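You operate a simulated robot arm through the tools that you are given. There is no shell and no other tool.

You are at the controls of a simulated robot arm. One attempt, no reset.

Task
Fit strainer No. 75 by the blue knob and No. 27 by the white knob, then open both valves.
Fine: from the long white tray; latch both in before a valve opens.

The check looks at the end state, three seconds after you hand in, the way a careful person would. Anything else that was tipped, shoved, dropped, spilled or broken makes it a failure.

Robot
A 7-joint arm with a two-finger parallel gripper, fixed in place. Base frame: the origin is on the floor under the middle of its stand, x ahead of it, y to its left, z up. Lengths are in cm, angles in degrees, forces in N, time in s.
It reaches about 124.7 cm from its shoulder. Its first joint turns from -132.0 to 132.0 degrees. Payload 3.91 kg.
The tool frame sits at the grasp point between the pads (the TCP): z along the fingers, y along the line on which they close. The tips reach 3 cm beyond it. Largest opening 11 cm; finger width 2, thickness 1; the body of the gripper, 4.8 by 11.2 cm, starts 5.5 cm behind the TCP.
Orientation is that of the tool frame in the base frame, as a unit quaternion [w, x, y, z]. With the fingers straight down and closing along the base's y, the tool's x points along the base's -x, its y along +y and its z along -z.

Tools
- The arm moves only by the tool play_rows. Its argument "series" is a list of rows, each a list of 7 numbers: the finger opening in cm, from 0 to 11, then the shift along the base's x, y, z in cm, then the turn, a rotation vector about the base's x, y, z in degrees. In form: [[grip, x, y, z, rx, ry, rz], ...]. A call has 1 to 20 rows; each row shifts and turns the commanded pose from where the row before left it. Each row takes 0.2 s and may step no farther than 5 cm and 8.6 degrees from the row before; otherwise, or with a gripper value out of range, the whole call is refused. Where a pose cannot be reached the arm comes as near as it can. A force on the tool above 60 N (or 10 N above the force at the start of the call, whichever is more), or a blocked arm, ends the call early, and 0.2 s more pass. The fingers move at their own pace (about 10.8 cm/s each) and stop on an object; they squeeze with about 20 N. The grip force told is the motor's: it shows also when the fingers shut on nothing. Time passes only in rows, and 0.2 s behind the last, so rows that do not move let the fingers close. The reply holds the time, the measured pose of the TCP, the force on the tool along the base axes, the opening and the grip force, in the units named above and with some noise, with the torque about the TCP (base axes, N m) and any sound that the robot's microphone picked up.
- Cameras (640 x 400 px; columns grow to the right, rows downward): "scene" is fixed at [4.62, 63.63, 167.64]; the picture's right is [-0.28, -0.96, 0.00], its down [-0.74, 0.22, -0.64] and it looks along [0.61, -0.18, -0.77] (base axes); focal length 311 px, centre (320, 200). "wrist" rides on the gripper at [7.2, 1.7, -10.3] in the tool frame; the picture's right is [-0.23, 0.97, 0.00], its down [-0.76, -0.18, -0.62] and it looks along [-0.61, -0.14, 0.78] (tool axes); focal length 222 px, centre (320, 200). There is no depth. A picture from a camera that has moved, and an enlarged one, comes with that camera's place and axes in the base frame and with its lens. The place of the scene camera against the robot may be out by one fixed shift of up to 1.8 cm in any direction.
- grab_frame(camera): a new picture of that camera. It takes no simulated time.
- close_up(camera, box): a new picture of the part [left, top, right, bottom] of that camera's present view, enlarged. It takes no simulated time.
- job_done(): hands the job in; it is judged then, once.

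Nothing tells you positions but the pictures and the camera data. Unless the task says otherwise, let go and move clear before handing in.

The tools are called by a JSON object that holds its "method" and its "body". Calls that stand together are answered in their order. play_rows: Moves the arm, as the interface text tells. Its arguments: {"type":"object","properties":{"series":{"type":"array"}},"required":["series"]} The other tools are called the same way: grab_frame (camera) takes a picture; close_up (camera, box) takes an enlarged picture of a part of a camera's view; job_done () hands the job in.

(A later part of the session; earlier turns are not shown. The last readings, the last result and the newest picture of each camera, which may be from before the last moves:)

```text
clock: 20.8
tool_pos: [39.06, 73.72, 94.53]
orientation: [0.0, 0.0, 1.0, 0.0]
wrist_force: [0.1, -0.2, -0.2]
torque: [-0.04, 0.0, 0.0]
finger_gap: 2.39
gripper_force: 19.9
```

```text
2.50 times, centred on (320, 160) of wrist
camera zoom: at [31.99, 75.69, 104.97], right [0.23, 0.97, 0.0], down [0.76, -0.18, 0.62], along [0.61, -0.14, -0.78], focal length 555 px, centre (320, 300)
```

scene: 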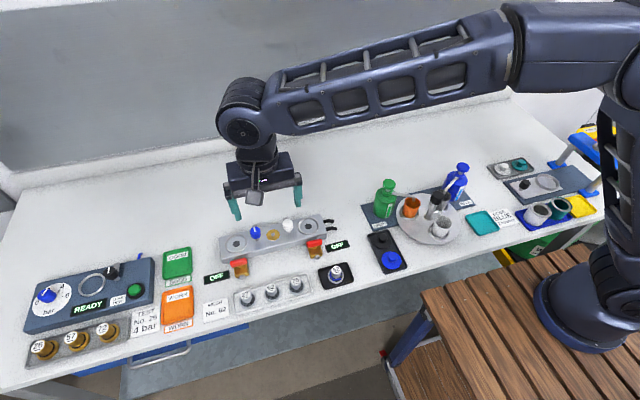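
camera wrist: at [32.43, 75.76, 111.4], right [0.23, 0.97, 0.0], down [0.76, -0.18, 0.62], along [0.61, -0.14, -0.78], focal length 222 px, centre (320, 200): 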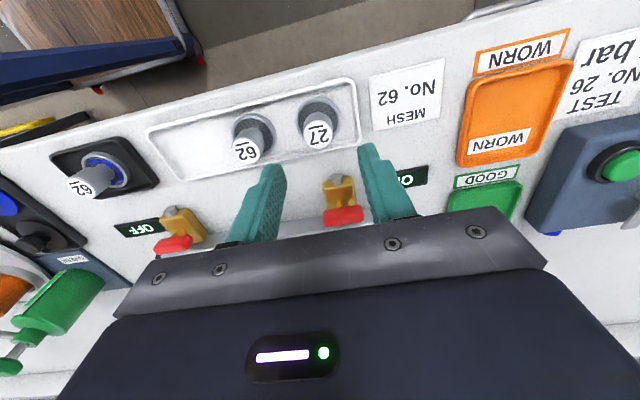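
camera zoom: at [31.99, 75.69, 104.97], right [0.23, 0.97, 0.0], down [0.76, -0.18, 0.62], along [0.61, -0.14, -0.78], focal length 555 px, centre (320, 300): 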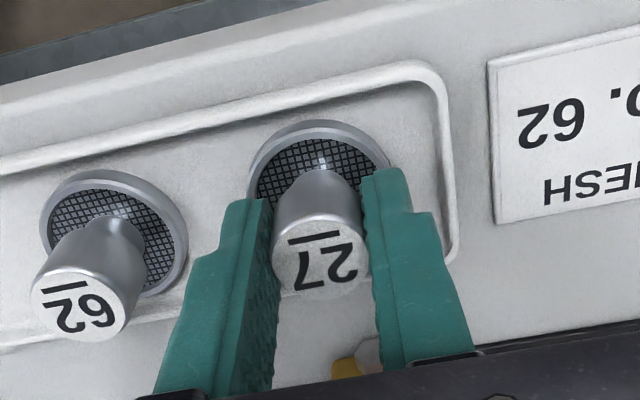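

{"method": "play_rows", "body": {"series": [[1.5, 0, 0, 1, 0, 0, 0], [1.5, 0, 0, 2, 0, 0, 0], [1.5, 0, 0, 3.5, 0, 0, 0], [1.5, 0, 0, 3.5, 0, 0, 0], [1.5, 2.2, -2.8, 0.5, 0, 0, 0], [1.5, 2.4, -3.1, 0, 0, 0, 0], [1.5, 2.4, -3.1, 0, 0, 0, 0], [1.5, 2.4, -3.1, 0, 0, 0, 0], [1.5, 2.4, -3.1, 0, 0, 0, 0], [1.5, 2.0, -2.6, 0, 0, 0, 0], [1.5, 1.28, -1.46, 0, 0, 0, 0], [1.5, 0.5, -0.5, 0, 0, 0, 0], [1.5, 0, 0, 0, 0, 0, 0]]}}

{"method": "grab_frame", "body": {"camera": "wrist"}}

{"method": "close_up", "body": {"camera": "wrist", "box": [220, 60, 420, 200]}}

{"method": "close_up", "body": {"camera": "scene", "box": [205, 190, 345, 310]}}

```text
clock: 23.6
tool_pos: [54.59, 54.08, 105.04]
orientation: [0.0, 0.0, 1.0, 0.0]
wrist_force: [0.0, -0.1, -0.3]
torque: [-0.02, 0.0, -0.02]
finger_gap: 2.38
gripper_force: 19.5
```

```text
taken
camera wrist: at [47.42, 55.95, 115.4], right [0.23, 0.97, 0.0], down [0.76, -0.18, 0.62], along [0.61, -0.14, -0.78], focal length 222 px, centre (320, 200)
```

wrist: 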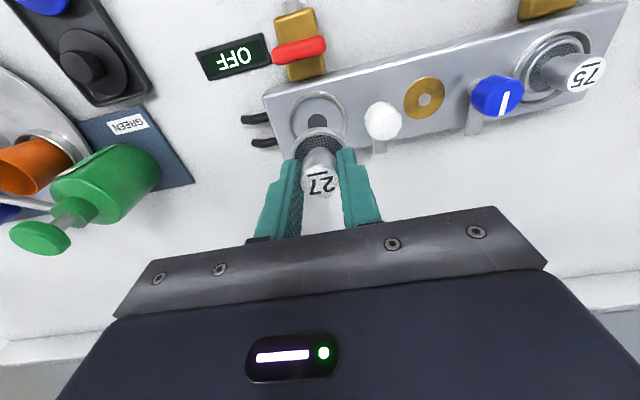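

```text
2.86 times, centred on (320, 130) of wrist
camera zoom: at [47.42, 55.95, 115.4], right [0.23, 0.97, 0.0], down [0.76, -0.18, 0.62], along [0.61, -0.14, -0.78], focal length 635 px, centre (320, 400)
```

zoom: 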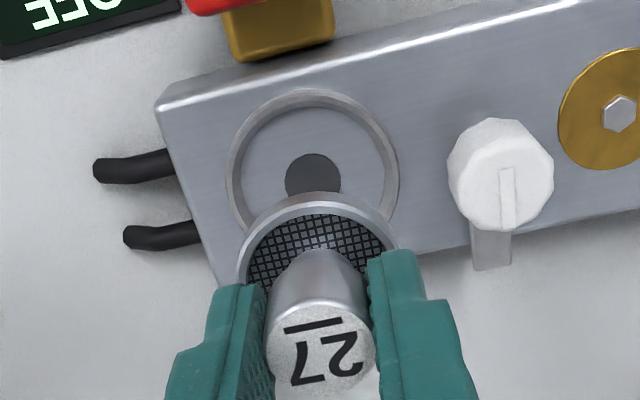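

```text
3.33 times, centred on (275, 250) of scene
camera zoom: at [4.62, 63.63, 167.64], right [-0.28, -0.96, 0.0], down [-0.74, 0.22, -0.64], along [0.61, -0.18, -0.77], focal length 1036 px, centre (470, 33)
```

zoom: 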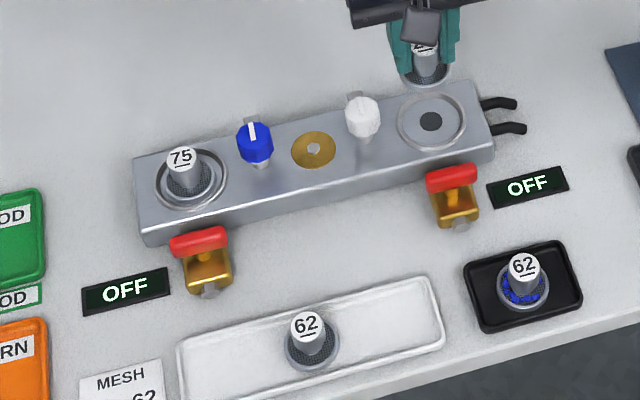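

No. 27 hovers over the white-knob seat; the ring appears about 0.37 cm further out and 0.33 cm to the right of the tool axis. I shift and descend partway.

{"method": "play_rows", "body": {"series": [[1.5, 0.36, -0.31, -1.5, 0, 0, 0], [1.5, 0, 0, -1.5, 0, 0, 0], [1.5, 0, 0, -1.4, 0, 0, 0], [1.5, 0, 0, -1.0, 0, 0, 0], [1.5, 0, 0, 0, 0, 0, 0]]}}

{"method": "close_up", "body": {"camera": "wrist", "box": [240, 70, 400, 190]}}

{"method": "close_up", "body": {"camera": "scene", "box": [265, 190, 345, 250]}}

```text
clock: 24.8
tool_pos: [55.06, 53.92, 99.56]
orientation: [0.001, 0.0, 1.0, 0.001]
wrist_force: [0.3, 0.0, -0.6]
torque: [-0.01, -0.01, -0.02]
finger_gap: 2.41
gripper_force: 19.9
```

```text
3.33 times, centred on (320, 130) of wrist
camera zoom: at [47.91, 55.77, 110.02], right [0.23, 0.97, 0.0], down [0.76, -0.18, 0.62], along [0.61, -0.14, -0.78], focal length 740 px, centre (320, 433)
```

zoom: 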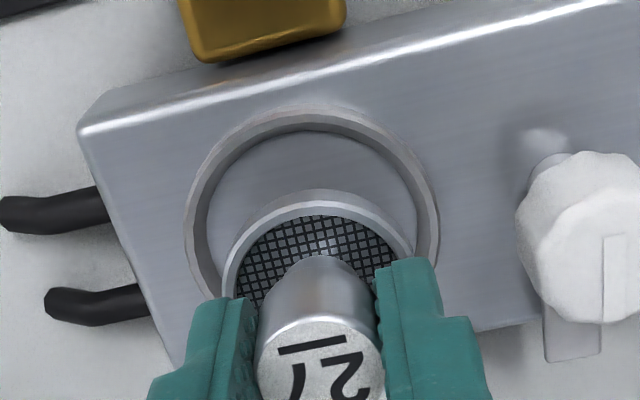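

```text
6.67 times, centred on (305, 220) of scene
camera zoom: at [4.62, 63.63, 167.64], right [-0.28, -0.96, 0.0], down [-0.74, 0.22, -0.64], along [0.61, -0.18, -0.77], focal length 2071 px, centre (420, 67)
```

zoom: 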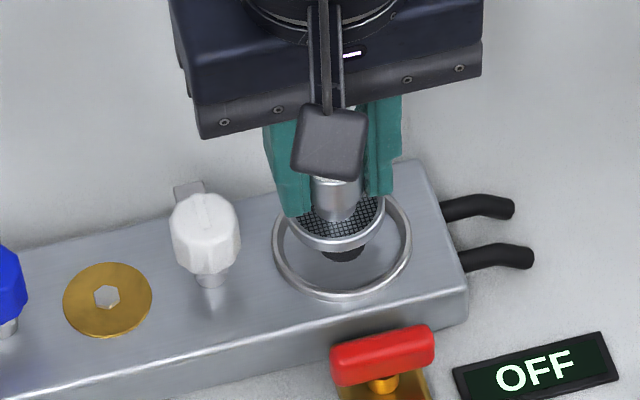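

Nearly centred; a further 0.11 cm to −y is needed. I go down to just above contact and verify.

{"method": "play_rows", "body": {"series": [[1.5, -0.03, -0.11, -0.7, 0, 0, 0], [1.5, 0, 0, -0.7, 0, 0, 0], [1.5, 0, 0, -0.5, 0, 0, 0], [1.5, 0, 0, 0, 0, 0, 0]]}}

{"method": "close_up", "body": {"camera": "wrist", "box": [240, 80, 400, 200]}}

```text
clock: 25.8
tool_pos: [55.02, 53.65, 97.67]
orientation: [0.0, 0.0, 1.0, 0.0]
wrist_force: [0.8, 0.1, -0.6]
torque: [0.01, 0.02, 0.0]
finger_gap: 2.38
gripper_force: 20.0
```

```text
3.33 times, centred on (320, 140) of wrist
camera zoom: at [47.85, 55.66, 108.21], right [0.23, 0.97, 0.0], down [0.76, -0.18, 0.62], along [0.61, -0.14, -0.78], focal length 740 px, centre (320, 400)
```

zoom: 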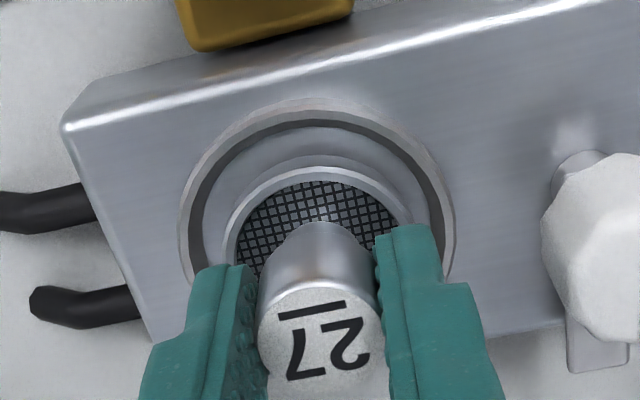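

{"method": "play_rows", "body": {"series": [[1.5, -0.15, 0.02, 0, 0, 0, 0], [1.5, 0, 0, -0.2, 0, 0, 0], [1.5, 0, 0, -0.15, 0, 0, 0], [1.5, 0, 0, 0, 0, 0, 0]]}}

{"method": "close_up", "body": {"camera": "wrist", "box": [240, 80, 400, 200]}}

```text
clock: 26.8
tool_pos: [54.78, 53.67, 97.37]
orientation: [0.0, 0.0, 1.0, -0.001]
wrist_force: [0.3, 0.4, 2.0]
torque: [0.02, -0.01, 0.0]
finger_gap: 2.38
gripper_force: 19.7
```

```text
3.33 times, centred on (320, 140) of wrist
camera zoom: at [47.67, 55.58, 107.81], right [0.23, 0.97, 0.0], down [0.76, -0.18, 0.62], along [0.61, -0.14, -0.78], focal length 740 px, centre (320, 400)
```

zoom: 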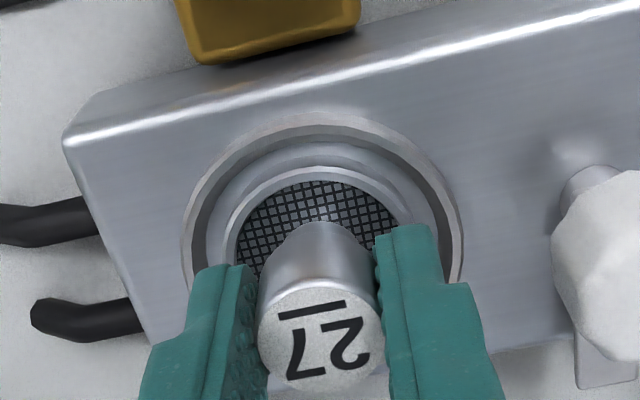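

Light contact (2 N). I ease up, nudge +y slightly for better centring, and set it down.

{"method": "play_rows", "body": {"series": [[1.5, 0, 0, 0.2, 0, 0, 0], [1.5, 0, 0.08, 0, 0, 0, 0], [1.5, 0, 0, -0.15, 0, 0, 0], [1.5, 0, 0, -0.12, 0, 0, 0], [1.5, 0, 0, 0, 0, 0, 0]]}}

{"method": "close_up", "body": {"camera": "wrist", "box": [240, 80, 400, 200]}}

{"method": "close_up", "body": {"camera": "scene", "box": [265, 190, 345, 250]}}

```text
clock: 28.0
tool_pos: [54.83, 53.89, 97.47]
orientation: [0.001, 0.0, 1.0, 0.0]
wrist_force: [-1.5, -1.1, 8.2]
torque: [0.01, 0.05, 0.05]
finger_gap: 2.37
gripper_force: 19.7
```

```text
3.33 times, centred on (320, 140) of wrist
camera zoom: at [47.72, 55.69, 107.78], right [0.23, 0.97, 0.0], down [0.76, -0.18, 0.62], along [0.61, -0.14, -0.78], focal length 740 px, centre (320, 400)
```

zoom: 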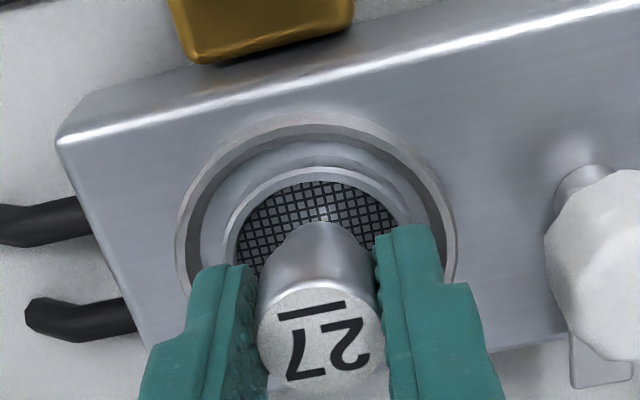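

```text
6.67 times, centred on (305, 220) of scene
camera zoom: at [4.62, 63.63, 167.64], right [-0.28, -0.96, 0.0], down [-0.74, 0.22, -0.64], along [0.61, -0.18, -0.77], focal length 2071 px, centre (420, 67)
```

zoom: 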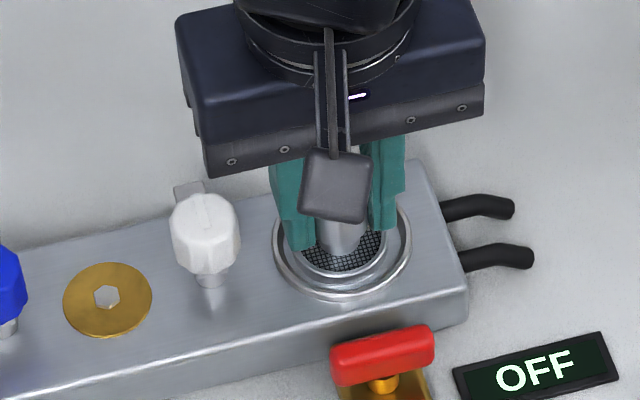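

Flat contact and centred. I release No. 27 and look before moving off.

{"method": "play_rows", "body": {"series": [[2.4, 0, 0, 0.05, 0, 0, 0], [3.0, 0, 0, 0, 0, 0, 0], [4.6, 0, 0, 0, 0, 0, 0], [4.6, 0, 0, 0, 0, 0, 0]]}}

{"method": "close_up", "body": {"camera": "wrist", "box": [240, 80, 400, 200]}}

{"method": "close_up", "body": {"camera": "scene", "box": [265, 190, 345, 250]}}

```text
clock: 29.0
tool_pos: [54.87, 53.81, 97.37]
orientation: [0.0, 0.0, 1.0, 0.0]
wrist_force: [0.6, 0.3, 0.4]
torque: [-0.03, -0.01, 0.02]
finger_gap: 4.6
gripper_force: 0.1
```

```text
3.33 times, centred on (320, 140) of wrist
camera zoom: at [47.74, 55.67, 107.83], right [0.23, 0.97, 0.0], down [0.76, -0.18, 0.62], along [0.61, -0.14, -0.78], focal length 740 px, centre (320, 400)
```

zoom: 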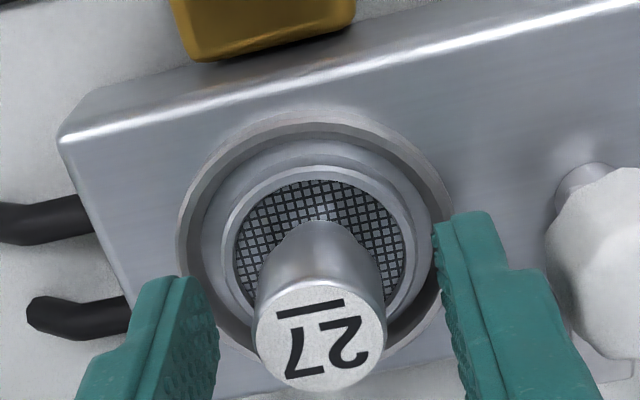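

```text
6.67 times, centred on (305, 220) of scene
camera zoom: at [4.62, 63.63, 167.64], right [-0.28, -0.96, 0.0], down [-0.74, 0.22, -0.64], along [0.61, -0.18, -0.77], focal length 2071 px, centre (420, 67)
```

zoom: 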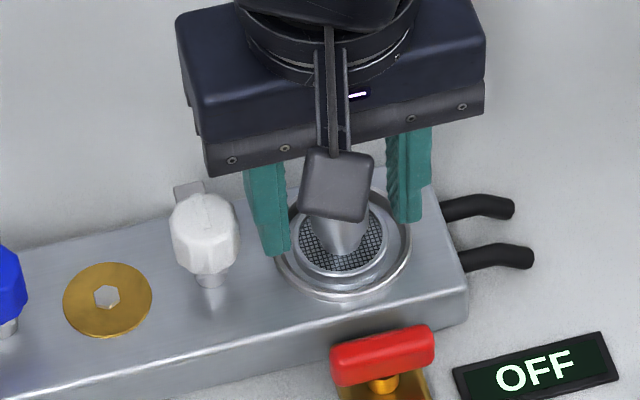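

Both strainers are seated. I retreat upward and hover over the white knob to measure it.

{"method": "play_rows", "body": {"series": [[4.6, 0, 0, 1.5, 0, 0, 0], [4.6, 0, 0, 2.5, 0, 0, 0], [5, 0, 0, 4, 0, 0, 0], [5.5, 0, 3, 0, 0, 0, 0], [5.5, 0, 3, 0, 0, 0, 0], [5.5, 0, 0, 0, 0, 0, 0]]}}

{"method": "grab_frame", "body": {"camera": "wrist"}}

{"method": "close_up", "body": {"camera": "wrist", "box": [240, 60, 400, 180]}}

{"method": "close_up", "body": {"camera": "scene", "box": [215, 200, 345, 270]}}

```text
clock: 30.4
tool_pos: [55.02, 60.0, 105.4]
orientation: [0.001, 0.0, 1.0, 0.0]
wrist_force: [0.9, -0.1, -0.4]
torque: [-0.02, -0.02, 0.0]
finger_gap: 5.51
gripper_force: 0.0
```

```text
taken
camera wrist: at [47.84, 61.91, 115.85], right [0.23, 0.97, 0.0], down [0.76, -0.18, 0.62], along [0.61, -0.14, -0.78], focal length 222 px, centre (320, 200)
```

wrist: 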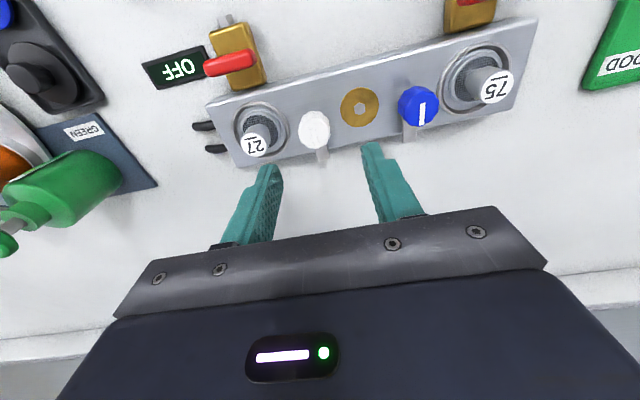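

```text
3.33 times, centred on (320, 120) of wrist
camera zoom: at [47.84, 61.91, 115.85], right [0.23, 0.97, 0.0], down [0.76, -0.18, 0.62], along [0.61, -0.14, -0.78], focal length 740 px, centre (320, 467)
```

zoom: 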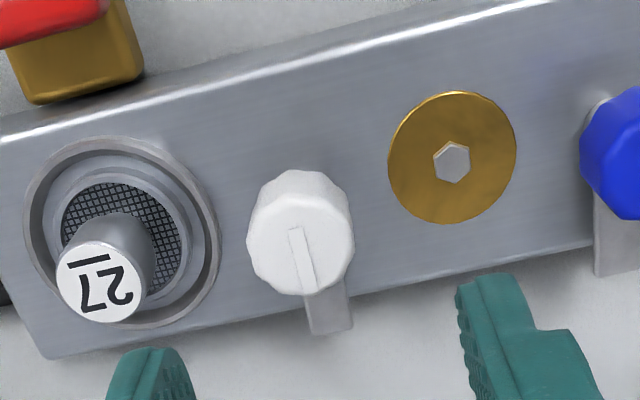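

```text
4.92 times, centred on (280, 235) of scene
camera zoom: at [4.62, 63.63, 167.64], right [-0.28, -0.96, 0.0], down [-0.74, 0.22, -0.64], along [0.61, -0.18, -0.77], focal length 1530 px, centre (517, 28)
```

zoom: 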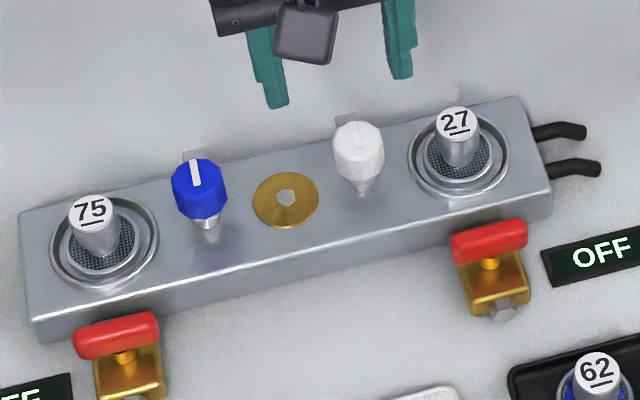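

{"method": "close_up", "body": {"camera": "wrist", "box": [290, 95, 350, 135]}}

{"method": "close_up", "body": {"camera": "wrist", "box": [390, 75, 450, 115]}}

{"method": "close_up", "body": {"camera": "scene", "box": [245, 215, 305, 255]}}

```text
10.00 times, centred on (320, 115) of wrist
camera zoom: at [47.84, 61.91, 115.85], right [0.23, 0.97, 0.0], down [0.76, -0.18, 0.62], along [0.61, -0.14, -0.78], focal length 2221 px, centre (320, 1050)
```

zoom: 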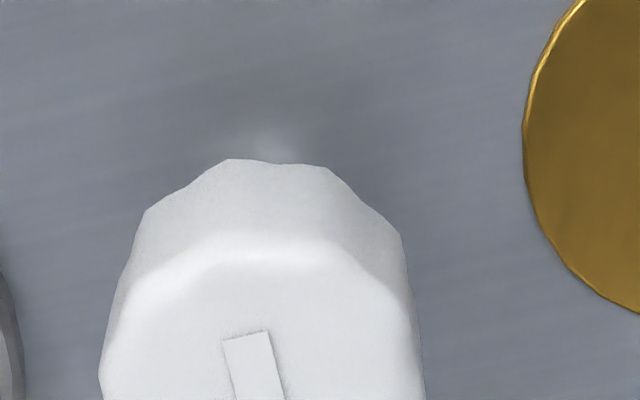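

```text
10.00 times, centred on (420, 95) of wrist
camera zoom: at [47.84, 61.91, 115.85], right [0.23, 0.97, 0.0], down [0.76, -0.18, 0.62], along [0.61, -0.14, -0.78], focal length 2221 px, centre (-680, 1250)
```

zoom: 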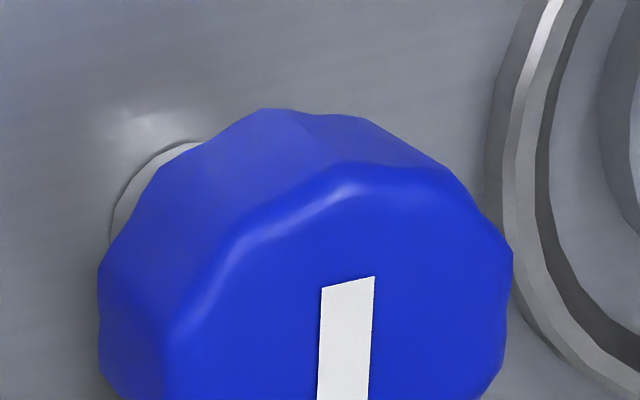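

```text
10.00 times, centred on (275, 235) of scene
camera zoom: at [4.62, 63.63, 167.64], right [-0.28, -0.96, 0.0], down [-0.74, 0.22, -0.64], along [0.61, -0.18, -0.77], focal length 3107 px, centre (770, -150)
```

zoom: 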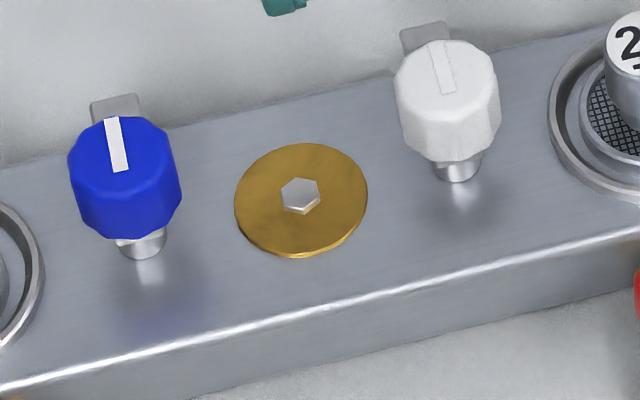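

{"method": "close_up", "body": {"camera": "wrist", "box": [284, 106, 356, 154]}}

{"method": "close_up", "body": {"camera": "wrist", "box": [384, 80, 456, 128]}}

```text
8.33 times, centred on (320, 130) of wrist
camera zoom: at [47.84, 61.91, 115.85], right [0.23, 0.97, 0.0], down [0.76, -0.18, 0.62], along [0.61, -0.14, -0.78], focal length 1851 px, centre (320, 783)
```

zoom: 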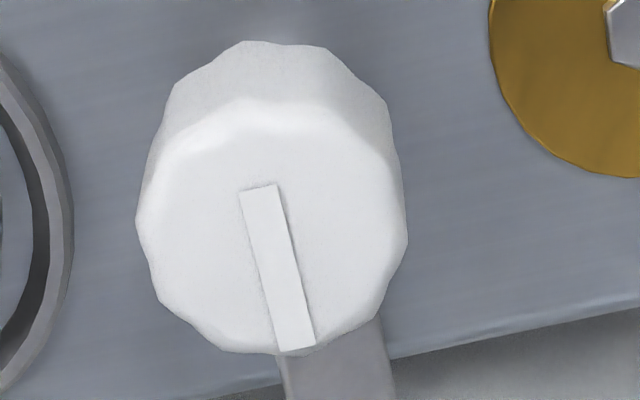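

```text
8.33 times, centred on (420, 104) of wrist
camera zoom: at [47.84, 61.91, 115.85], right [0.23, 0.97, 0.0], down [0.76, -0.18, 0.62], along [0.61, -0.14, -0.78], focal length 1851 px, centre (-513, 1000)
```

zoom: 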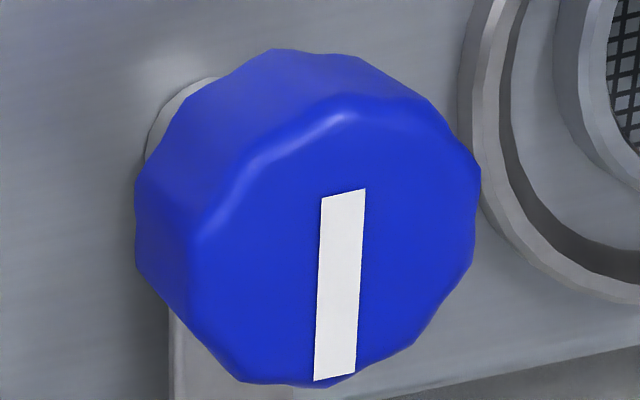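

The white knob's top face is about 0.18 cm nearer and 0.46 cm right of the tool axis, top at z≈97.4, 2.8 cm across. Before gripping it, I test in free air whether the wrist can turn −90° about vertical from here.

{"method": "play_rows", "body": {"series": [[5.5, 0, 0, 1, 0, 0, -8], [5.5, 0, 0, 0, 0, 0, -8.2], [5.5, 0, 0, 0, 0, 0, -8.2], [5.5, 0, 0, 0, 0, 0, -8.2], [5.5, 0, 0, 0, 0, 0, -8.2], [5.5, 0, 0, 0, 0, 0, -8.2], [5.5, 0, 0, 0, 0, 0, -8.2], [5.5, 0, 0, 0, 0, 0, -8.2], [5.5, 0, 0, 0, 0, 0, -8.2], [5.5, 0, 0, 0, 0, 0, -8.2], [5.5, 0, 0, 0, 0, 0, -8.2], [5.5, 0, 0, 0, 0, 0, 0]]}}

{"method": "grab_frame", "body": {"camera": "wrist"}}

{"method": "grab_frame", "body": {"camera": "scene"}}

```text
clock: 33.0
tool_pos: [54.94, 59.76, 106.33]
orientation: [0.0, 0.708, 0.707, 0.0]
wrist_force: [0.0, 1.4, -0.4]
torque: [0.02, -0.04, 0.03]
finger_gap: 5.53
gripper_force: 0.1
```

```text
taken
camera wrist: at [56.77, 67.21, 116.79], right [0.97, -0.23, 0.0], down [-0.18, -0.76, 0.62], along [-0.14, -0.61, -0.78], focal length 222 px, centre (320, 200)
```

wrist: 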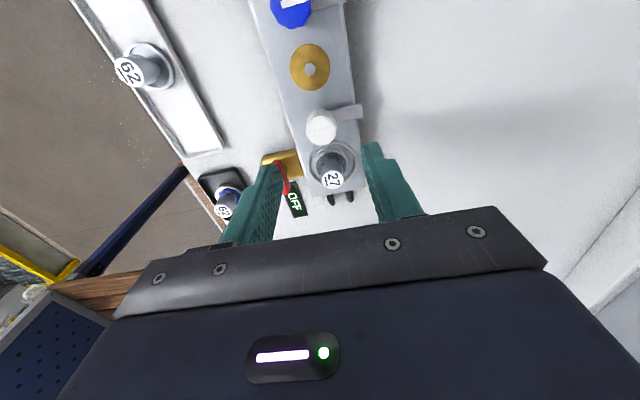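

```text
taken
```

scene: 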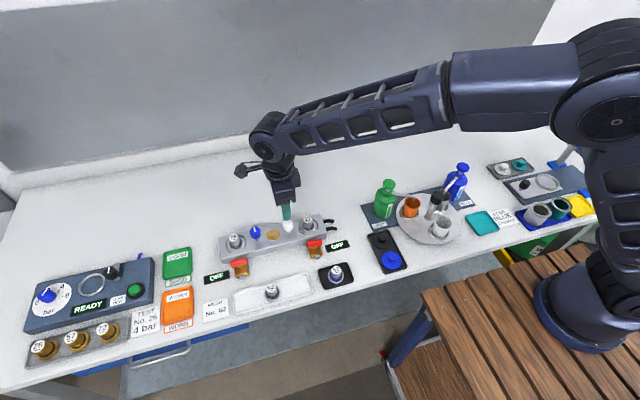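

The −90° turn works. From this side I get a second view of the white knob for triangulation.

{"method": "close_up", "body": {"camera": "wrist", "box": [284, 96, 356, 144]}}

{"method": "close_up", "body": {"camera": "wrist", "box": [240, 80, 400, 200]}}

```text
8.33 times, centred on (320, 120) of wrist
camera zoom: at [56.77, 67.21, 116.79], right [0.97, -0.23, 0.0], down [-0.18, -0.76, 0.62], along [-0.14, -0.61, -0.78], focal length 1851 px, centre (320, 867)
```

zoom: 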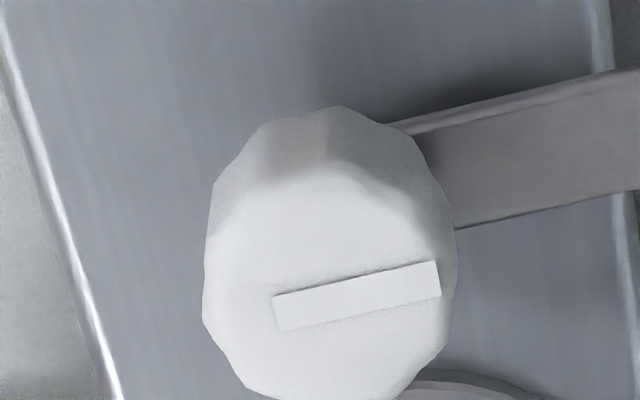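

```text
3.33 times, centred on (320, 140) of wrist
camera zoom: at [56.77, 67.21, 116.79], right [0.97, -0.23, 0.0], down [-0.18, -0.76, 0.62], along [-0.14, -0.61, -0.78], focal length 740 px, centre (320, 400)
```

zoom: 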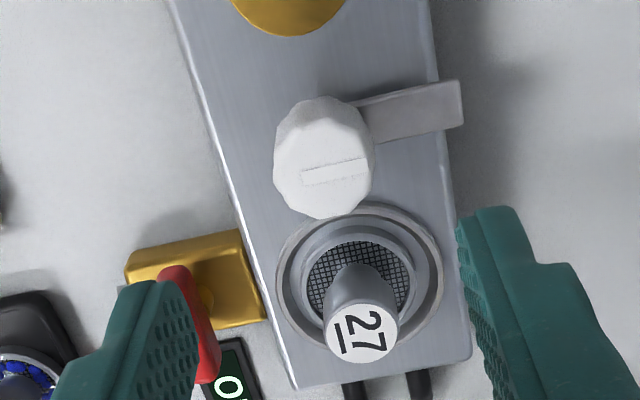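

The knob axis is at about (54.98, 59.6), top z≈97.2. I rotate back to the start heading and lower toward the white knob, stopping just above it to check.

{"method": "play_rows", "body": {"series": [[5.5, 0, 0, 0, 0, 0, 8.2], [5.5, 0, 0, 0, 0, 0, 8.2], [5.5, 0, 0, 0, 0, 0, 8.2], [5.5, 0, 0, 0, 0, 0, 8.2], [5.5, 0, 0, 0, 0, 0, 8.2], [5.5, 0, 0, 0, 0, 0, 8.2], [5.5, 0, 0, 0, 0, 0, 8.2], [5.5, 0, 0, 0, 0, 0, 8.2], [5.5, 0, 0, 0, 0, 0, 8.2], [5.5, 0, 0, 0, 0, 0, 8.2], [5.5, 0, 0, 0, 0, 0, 8], [4.6, 0, -0.3, -2, 0, 0, 0], [4.6, 0, 0, -2, 0, 0, 0], [4.6, 0, 0, 0, 0, 0, 0]]}}

{"method": "close_up", "body": {"camera": "wrist", "box": [260, 80, 380, 180]}}

```text
clock: 36.0
tool_pos: [55.03, 59.74, 102.41]
orientation: [0.0, 0.0, 1.0, 0.0]
wrist_force: [0.3, 0.4, 0.2]
torque: [0.03, -0.01, 0.0]
finger_gap: 4.62
gripper_force: 0.0
```

```text
4.00 times, centred on (320, 130) of wrist
camera zoom: at [47.8, 61.51, 112.71], right [0.23, 0.97, 0.0], down [0.76, -0.18, 0.62], along [0.61, -0.14, -0.78], focal length 888 px, centre (320, 480)
```

zoom: 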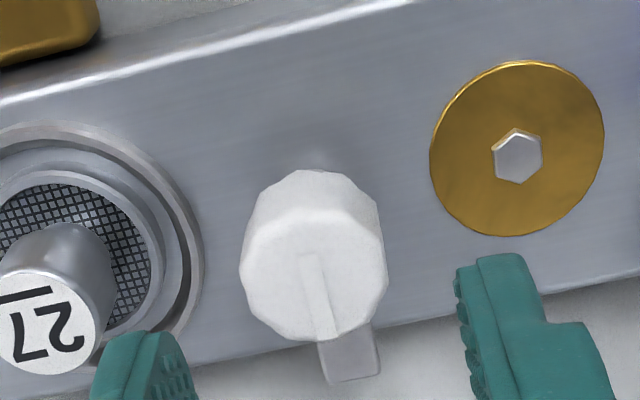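

{"method": "play_rows", "body": {"series": [[4.4, 0, -0.14, -1.5, 0, 0, 0], [4.4, 0, 0, -1.2, 0, 0, 0], [4.4, 0, 0, -0.8, 0, 0, 0], [4.4, 0, 0, 0, 0, 0, 0]]}}

{"method": "close_up", "body": {"camera": "wrist", "box": [240, 90, 400, 210]}}

{"method": "close_up", "body": {"camera": "scene", "box": [235, 190, 335, 260]}}

```text
clock: 37.0
tool_pos: [54.82, 59.3, 98.98]
orientation: [0.0, 0.001, 1.0, 0.0]
wrist_force: [-0.5, -0.1, 0.7]
torque: [0.03, 0.01, 0.0]
finger_gap: 4.42
gripper_force: 0.1
```

```text
3.33 times, centred on (320, 150) of wrist
camera zoom: at [47.77, 61.19, 109.31], right [0.23, 0.97, 0.0], down [0.76, -0.18, 0.62], along [0.61, -0.14, -0.78], focal length 740 px, centre (320, 367)
```

zoom: 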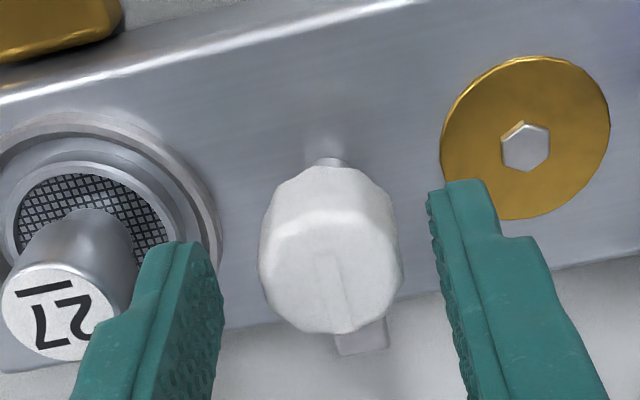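

```text
5.71 times, centred on (285, 225) of scene
camera zoom: at [4.62, 63.63, 167.64], right [-0.28, -0.96, 0.0], down [-0.74, 0.22, -0.64], along [0.61, -0.18, -0.77], focal length 1775 px, centre (520, 57)
```

zoom: 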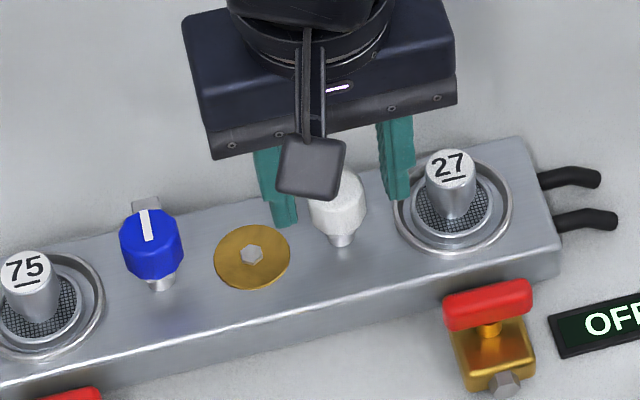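

The arm settled about 0.2 cm too far to −y, so I shift back +0.2 and recheck.

{"method": "play_rows", "body": {"series": [[4.4, 0.05, 0.2, 0, 0, 0, 0], [4.4, 0, 0, 0, 0, 0, 0]]}}

{"method": "close_up", "body": {"camera": "wrist", "box": [240, 90, 400, 210]}}

```text
clock: 37.6
tool_pos: [54.95, 59.61, 98.99]
orientation: [0.001, 0.0, 1.0, 0.001]
wrist_force: [-0.8, -0.1, 0.1]
torque: [-0.01, -0.03, -0.01]
finger_gap: 4.37
gripper_force: 0.1
```

```text
3.33 times, centred on (320, 150) of wrist
camera zoom: at [47.83, 61.45, 109.29], right [0.23, 0.97, 0.0], down [0.76, -0.18, 0.62], along [0.61, -0.14, -0.78], focal length 740 px, centre (320, 367)
```

zoom: 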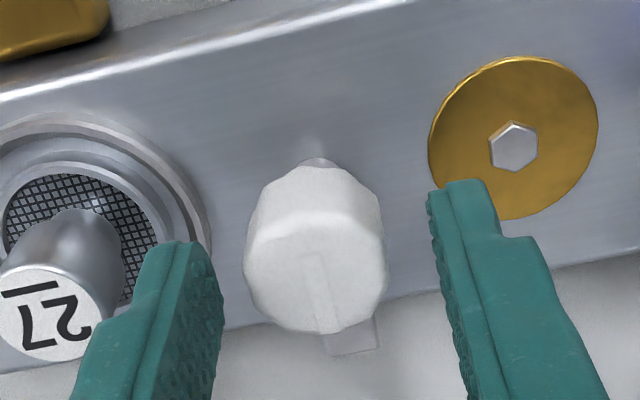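

{"method": "play_rows", "body": {"series": [[4.4, 0, -0.05, -0.5, 0, 0, 0], [4.4, 0, 0, -0.4, 0, 0, 0], [4.4, 0, 0, 0, 0, 0, 0]]}}

{"method": "close_up", "body": {"camera": "wrist", "box": [240, 90, 400, 210]}}

{"method": "close_up", "body": {"camera": "scene", "box": [255, 200, 325, 250]}}

```text
clock: 38.4
tool_pos: [54.94, 59.49, 97.93]
orientation: [0.0, 0.0, 1.0, 0.0]
wrist_force: [-0.4, 0.3, -0.1]
torque: [0.0, -0.02, 0.03]
finger_gap: 4.38
gripper_force: 0.0
```

```text
3.33 times, centred on (320, 150) of wrist
camera zoom: at [47.81, 61.37, 108.33], right [0.23, 0.97, 0.0], down [0.76, -0.18, 0.62], along [0.61, -0.14, -0.78], focal length 740 px, centre (320, 367)
```

zoom: 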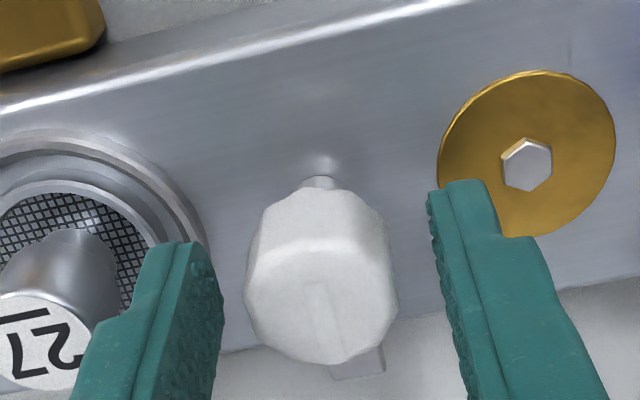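

```text
8.00 times, centred on (290, 225) of scene
camera zoom: at [4.62, 63.63, 167.64], right [-0.28, -0.96, 0.0], down [-0.74, 0.22, -0.64], along [0.61, -0.18, -0.77], focal length 2486 px, centre (560, 0)
```

zoom: 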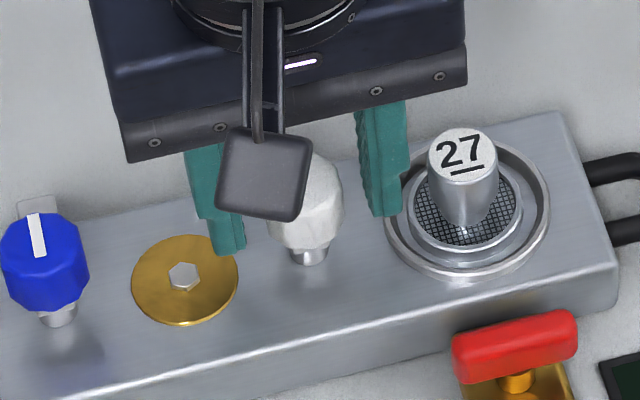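

Well centred. I close on the white knob.

{"method": "play_rows", "body": {"series": [[3.2, 0, 0, 0, 0, 0, 0], [2.0, 0, 0, 0, 0, 0, 0], [2.0, 0, 0, 0, 0, 0, 0]]}}

{"method": "close_up", "body": {"camera": "wrist", "box": [240, 90, 400, 210]}}

```text
clock: 39.2
tool_pos: [54.97, 59.56, 97.88]
orientation: [0.0, 0.0, 1.0, 0.0]
wrist_force: [-0.7, 0.4, -1.3]
torque: [0.59, -0.05, -0.01]
finger_gap: 2.75
gripper_force: 45.1
```

```text
3.33 times, centred on (320, 150) of wrist
camera zoom: at [47.81, 61.38, 108.34], right [0.23, 0.97, 0.0], down [0.76, -0.18, 0.62], along [0.61, -0.14, -0.78], focal length 740 px, centre (320, 367)
```

zoom: 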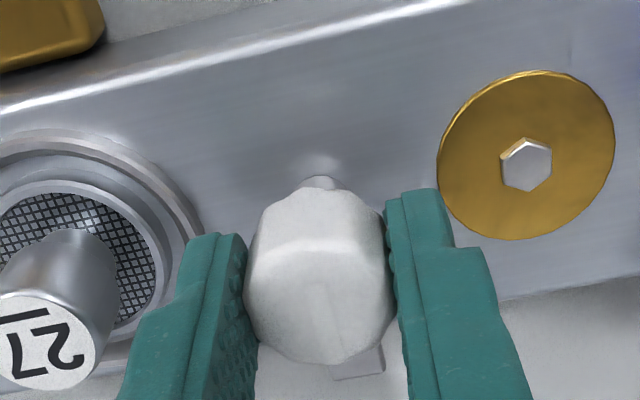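

{"method": "play_rows", "body": {"series": [[2.0, 0, 0, 0, 0, 0, 0]]}}

```text
clock: 39.6
tool_pos: [54.87, 59.52, 97.97]
orientation: [0.0, 0.0, 1.0, 0.0]
wrist_force: [-0.2, 0.7, -1.1]
torque: [0.58, -0.05, -0.03]
finger_gap: 2.79
gripper_force: 45.5
```

Gripped. I begin the latch turn (clockwise from above) with two small steps and check the response.

{"method": "play_rows", "body": {"series": [[2.0, 0, 0, 0, 0, 0, -6], [2.0, 0, 0, 0, 0, 0, -6], [2.0, 0, 0, 0, 0, 0, 0]]}}

{"method": "close_up", "body": {"camera": "wrist", "box": [240, 90, 400, 210]}}

{"method": "close_up", "body": {"camera": "scene", "box": [255, 200, 325, 250]}}

```text
clock: 40.4
tool_pos: [55.02, 59.57, 97.88]
orientation: [0.0, 0.104, 0.995, 0.0]
wrist_force: [-1.9, 3.7, -11.7]
torque: [0.7, -0.34, 0.02]
finger_gap: 2.77
gripper_force: 44.8
```

```text
3.33 times, centred on (320, 150) of wrist
camera zoom: at [48.33, 62.87, 108.34], right [0.43, 0.91, 0.0], down [0.71, -0.33, 0.62], along [0.56, -0.27, -0.78], focal length 740 px, centre (320, 367)
```

zoom: 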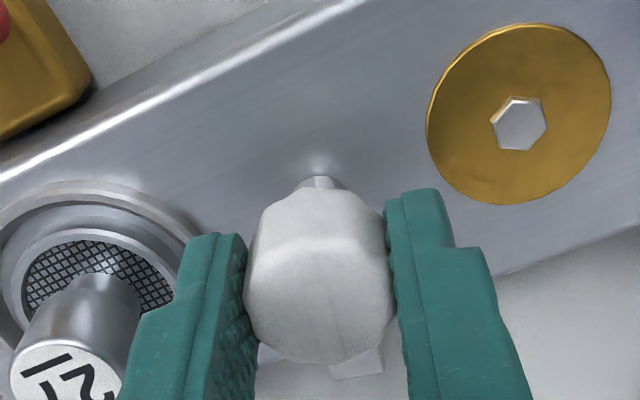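

```text
8.00 times, centred on (290, 225) of scene
camera zoom: at [4.62, 63.63, 167.64], right [-0.28, -0.96, 0.0], down [-0.74, 0.22, -0.64], along [0.61, -0.18, -0.77], focal length 2486 px, centre (560, 0)
```

zoom: 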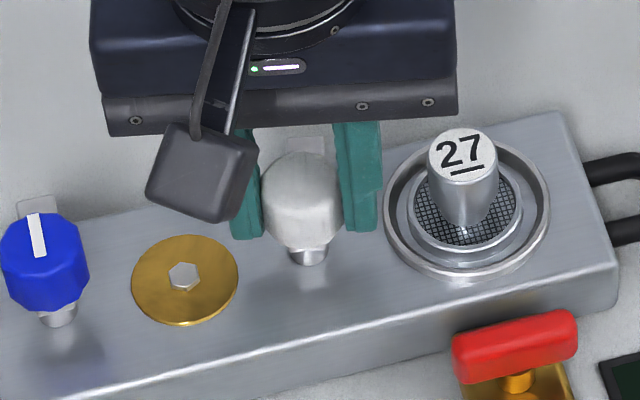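

The knob turns with the gripper with almost no resisting torque. I continue, watching the vertical force.

{"method": "play_rows", "body": {"series": [[2.0, 0, 0, 0, 0, 0, -7], [2.0, 0, 0, 0, 0, 0, -7], [2.0, 0, 0, 0, 0, 0, -7], [2.0, 0, 0, 0, 0, 0, 0]]}}

{"method": "close_up", "body": {"camera": "wrist", "box": [240, 90, 400, 210]}}

{"method": "close_up", "body": {"camera": "scene", "box": [255, 200, 325, 250]}}

```text
clock: 41.4
tool_pos: [54.97, 59.62, 97.9]
orientation: [0.001, 0.285, 0.959, -0.001]
wrist_force: [0.4, 4.8, -13.6]
torque: [0.56, -0.32, -0.01]
finger_gap: 2.78
gripper_force: 44.8
```

```text
3.33 times, centred on (320, 150) of wrist
camera zoom: at [49.91, 65.09, 108.34], right [0.72, 0.69, 0.0], down [0.54, -0.56, 0.62], along [0.43, -0.45, -0.78], focal length 740 px, centre (320, 367)
```

zoom: 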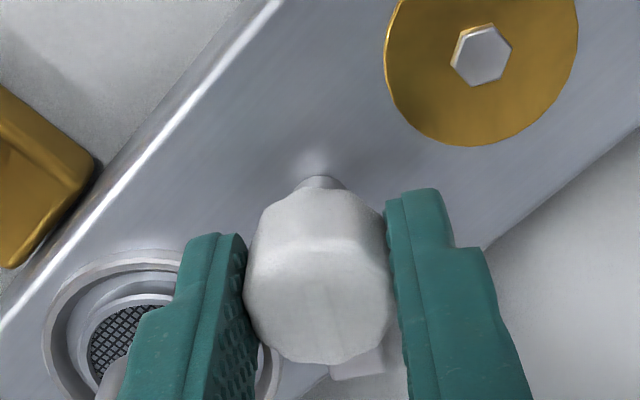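

```text
8.00 times, centred on (290, 225) of scene
camera zoom: at [4.62, 63.63, 167.64], right [-0.28, -0.96, 0.0], down [-0.74, 0.22, -0.64], along [0.61, -0.18, -0.77], focal length 2486 px, centre (560, 0)
```

zoom: 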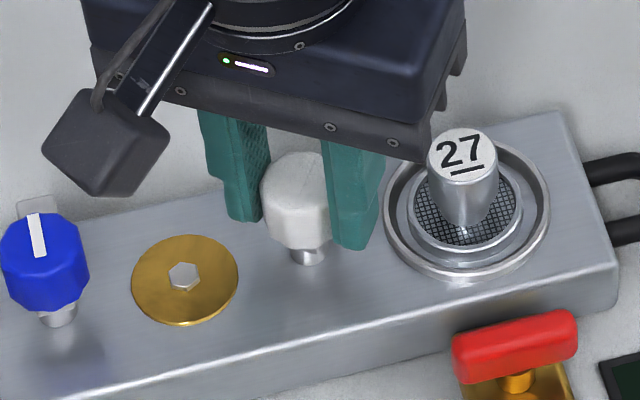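

{"method": "play_rows", "body": {"series": [[2.0, 0, 0, 0, 0, 0, -7], [2.0, 0, 0, 0, 0, 0, -7], [2.0, 0, 0, 0, 0, 0, -7], [2.0, 0, 0, 0, 0, 0, -7], [2.0, 0, 0, 0, 0, 0, 0]]}}

{"method": "close_up", "body": {"camera": "wrist", "box": [240, 90, 400, 210]}}

{"method": "close_up", "body": {"camera": "scene", "box": [255, 200, 325, 250]}}

```text
clock: 42.6
tool_pos: [55.02, 59.56, 97.95]
orientation: [-0.001, 0.508, 0.861, 0.0]
wrist_force: [9.8, 19.2, -14.9]
torque: [-0.05, 0.12, 0.02]
finger_gap: 2.75
gripper_force: 44.9
```

```text
3.33 times, centred on (320, 150) of wrist
camera zoom: at [53.06, 66.9, 108.35], right [0.96, 0.27, 0.0], down [0.21, -0.75, 0.62], along [0.17, -0.6, -0.78], focal length 740 px, centre (320, 367)
```

zoom: 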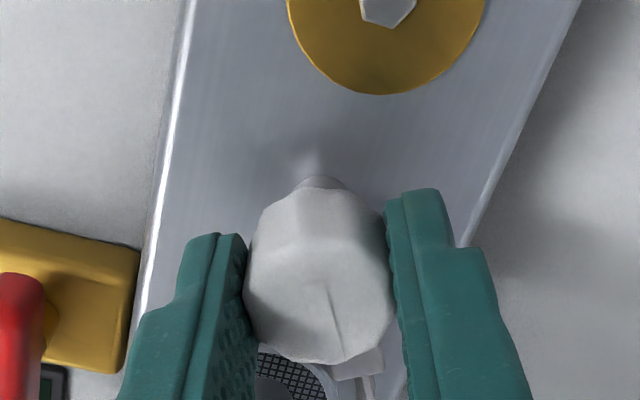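

```text
8.00 times, centred on (290, 225) of scene
camera zoom: at [4.62, 63.63, 167.64], right [-0.28, -0.96, 0.0], down [-0.74, 0.22, -0.64], along [0.61, -0.18, -0.77], focal length 2486 px, centre (560, 0)
```

zoom: 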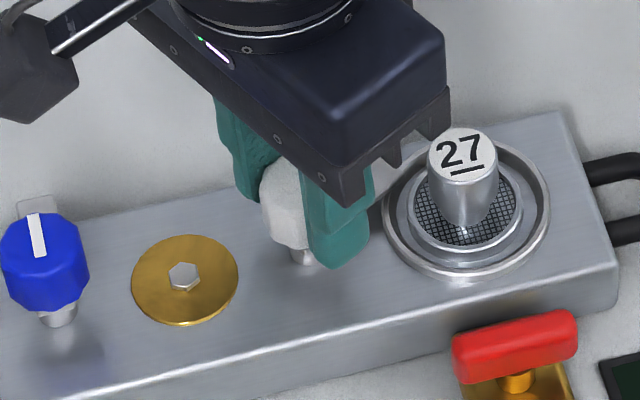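

The turn is free (no torque), but a sideways load of about 20 N has built up from tracking drift. I relieve it with a small shift before continuing.

{"method": "play_rows", "body": {"series": [[2.0, 0.06, 0.12, -0.08, 0, 0, 0], [2.0, 0, 0, 0, 0, 0, 0]]}}

```text
clock: 43.2
tool_pos: [54.94, 59.58, 98.01]
orientation: [-0.001, 0.508, 0.861, -0.001]
wrist_force: [-2.3, -4.4, -0.7]
torque: [0.26, -0.09, 0.0]
finger_gap: 2.77
gripper_force: 44.8
```

{"method": "play_rows", "body": {"series": [[2.0, 0, 0, 0, 0, 0, -7], [2.0, 0, 0, 0, 0, 0, -7], [2.0, 0, 0, 0, 0, 0, 0]]}}

{"method": "close_up", "body": {"camera": "wrist", "box": [240, 90, 400, 210]}}

{"method": "close_up", "body": {"camera": "scene", "box": [255, 200, 325, 250]}}

```text
clock: 44.0
tool_pos: [54.92, 59.59, 97.98]
orientation: [0.0, 0.609, 0.793, 0.0]
wrist_force: [-4.4, -9.5, -2.4]
torque: [-0.45, -0.57, -0.01]
finger_gap: 2.75
gripper_force: 45.1
```

```text
3.33 times, centred on (320, 150) of wrist
camera zoom: at [54.86, 67.19, 108.34], right [1.0, 0.03, 0.0], down [0.02, -0.78, 0.62], along [0.02, -0.62, -0.78], focal length 740 px, centre (320, 367)
```

zoom: 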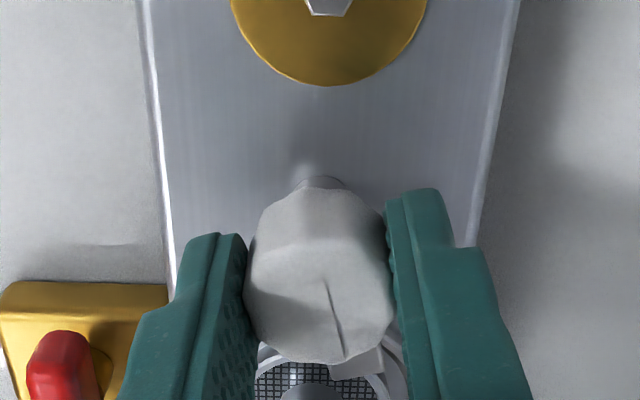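

```text
8.00 times, centred on (290, 225) of scene
camera zoom: at [4.62, 63.63, 167.64], right [-0.28, -0.96, 0.0], down [-0.74, 0.22, -0.64], along [0.61, -0.18, -0.77], focal length 2486 px, centre (560, 0)
```

zoom: 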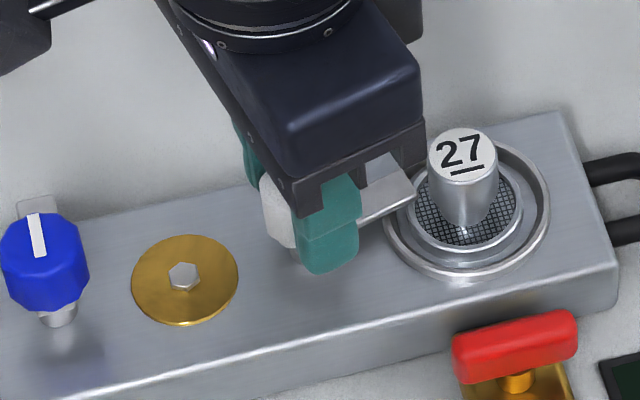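

The dog is swinging over the seat rim toward the strainer flange. I continue to about −90°.

{"method": "play_rows", "body": {"series": [[2.0, -0.03, -0.05, 0, 0, 0, -5], [2.0, 0, 0, 0, 0, 0, -5], [2.0, 0, 0, 0, 0, 0, -4.5], [2.0, 0, 0, 0, 0, 0, 0]]}}

{"method": "grab_frame", "body": {"camera": "wrist"}}

{"method": "close_up", "body": {"camera": "wrist", "box": [240, 90, 400, 210]}}

{"method": "close_up", "body": {"camera": "scene", "box": [255, 200, 325, 250]}}

```text
clock: 45.0
tool_pos: [55.12, 59.55, 97.89]
orientation: [0.0, 0.705, 0.709, 0.0]
wrist_force: [5.8, -8.8, 0.6]
torque: [-0.62, 0.43, -0.02]
finger_gap: 2.77
gripper_force: 45.1
```

```text
taken
camera wrist: at [56.75, 67.0, 108.36], right [0.98, -0.22, 0.0], down [-0.17, -0.76, 0.62], along [-0.14, -0.61, -0.78], focal length 222 px, centre (320, 200)
```

wrist: 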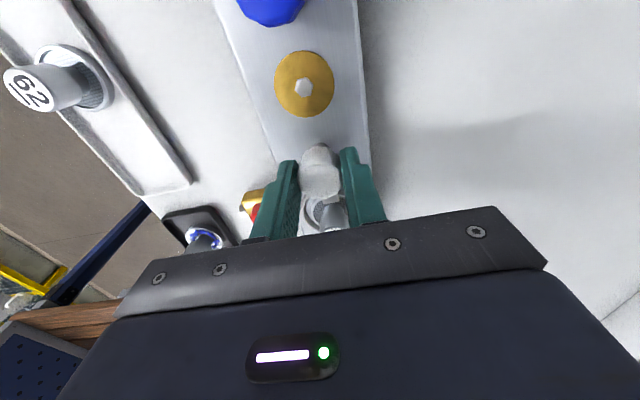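

```text
3.33 times, centred on (320, 150) of wrist
camera zoom: at [56.75, 67.0, 108.36], right [0.98, -0.22, 0.0], down [-0.17, -0.76, 0.62], along [-0.14, -0.61, -0.78], focal length 740 px, centre (320, 367)
```

zoom: 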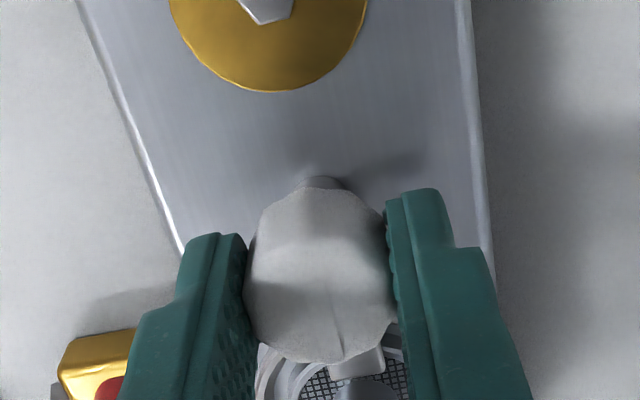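

```text
8.00 times, centred on (290, 225) of scene
camera zoom: at [4.62, 63.63, 167.64], right [-0.28, -0.96, 0.0], down [-0.74, 0.22, -0.64], along [0.61, -0.18, -0.77], focal length 2486 px, centre (560, 0)
```

zoom: 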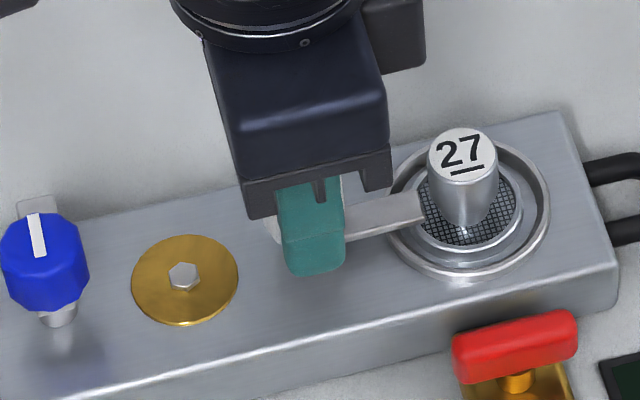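

The dog now lies along the manifold over No. 27's flange. I probe gently a few degrees further to feel for a stop.

{"method": "play_rows", "body": {"series": [[2.0, -0.05, -0.04, 0, 0, 0, -3], [2.0, 0, 0, 0, 0, 0, 0]]}}

```text
clock: 45.6
tool_pos: [55.05, 59.54, 98.04]
orientation: [0.0, 0.722, 0.691, 0.0]
wrist_force: [17.4, 6.6, -0.6]
torque: [0.2, 0.02, 0.41]
finger_gap: 2.78
gripper_force: 44.6
```

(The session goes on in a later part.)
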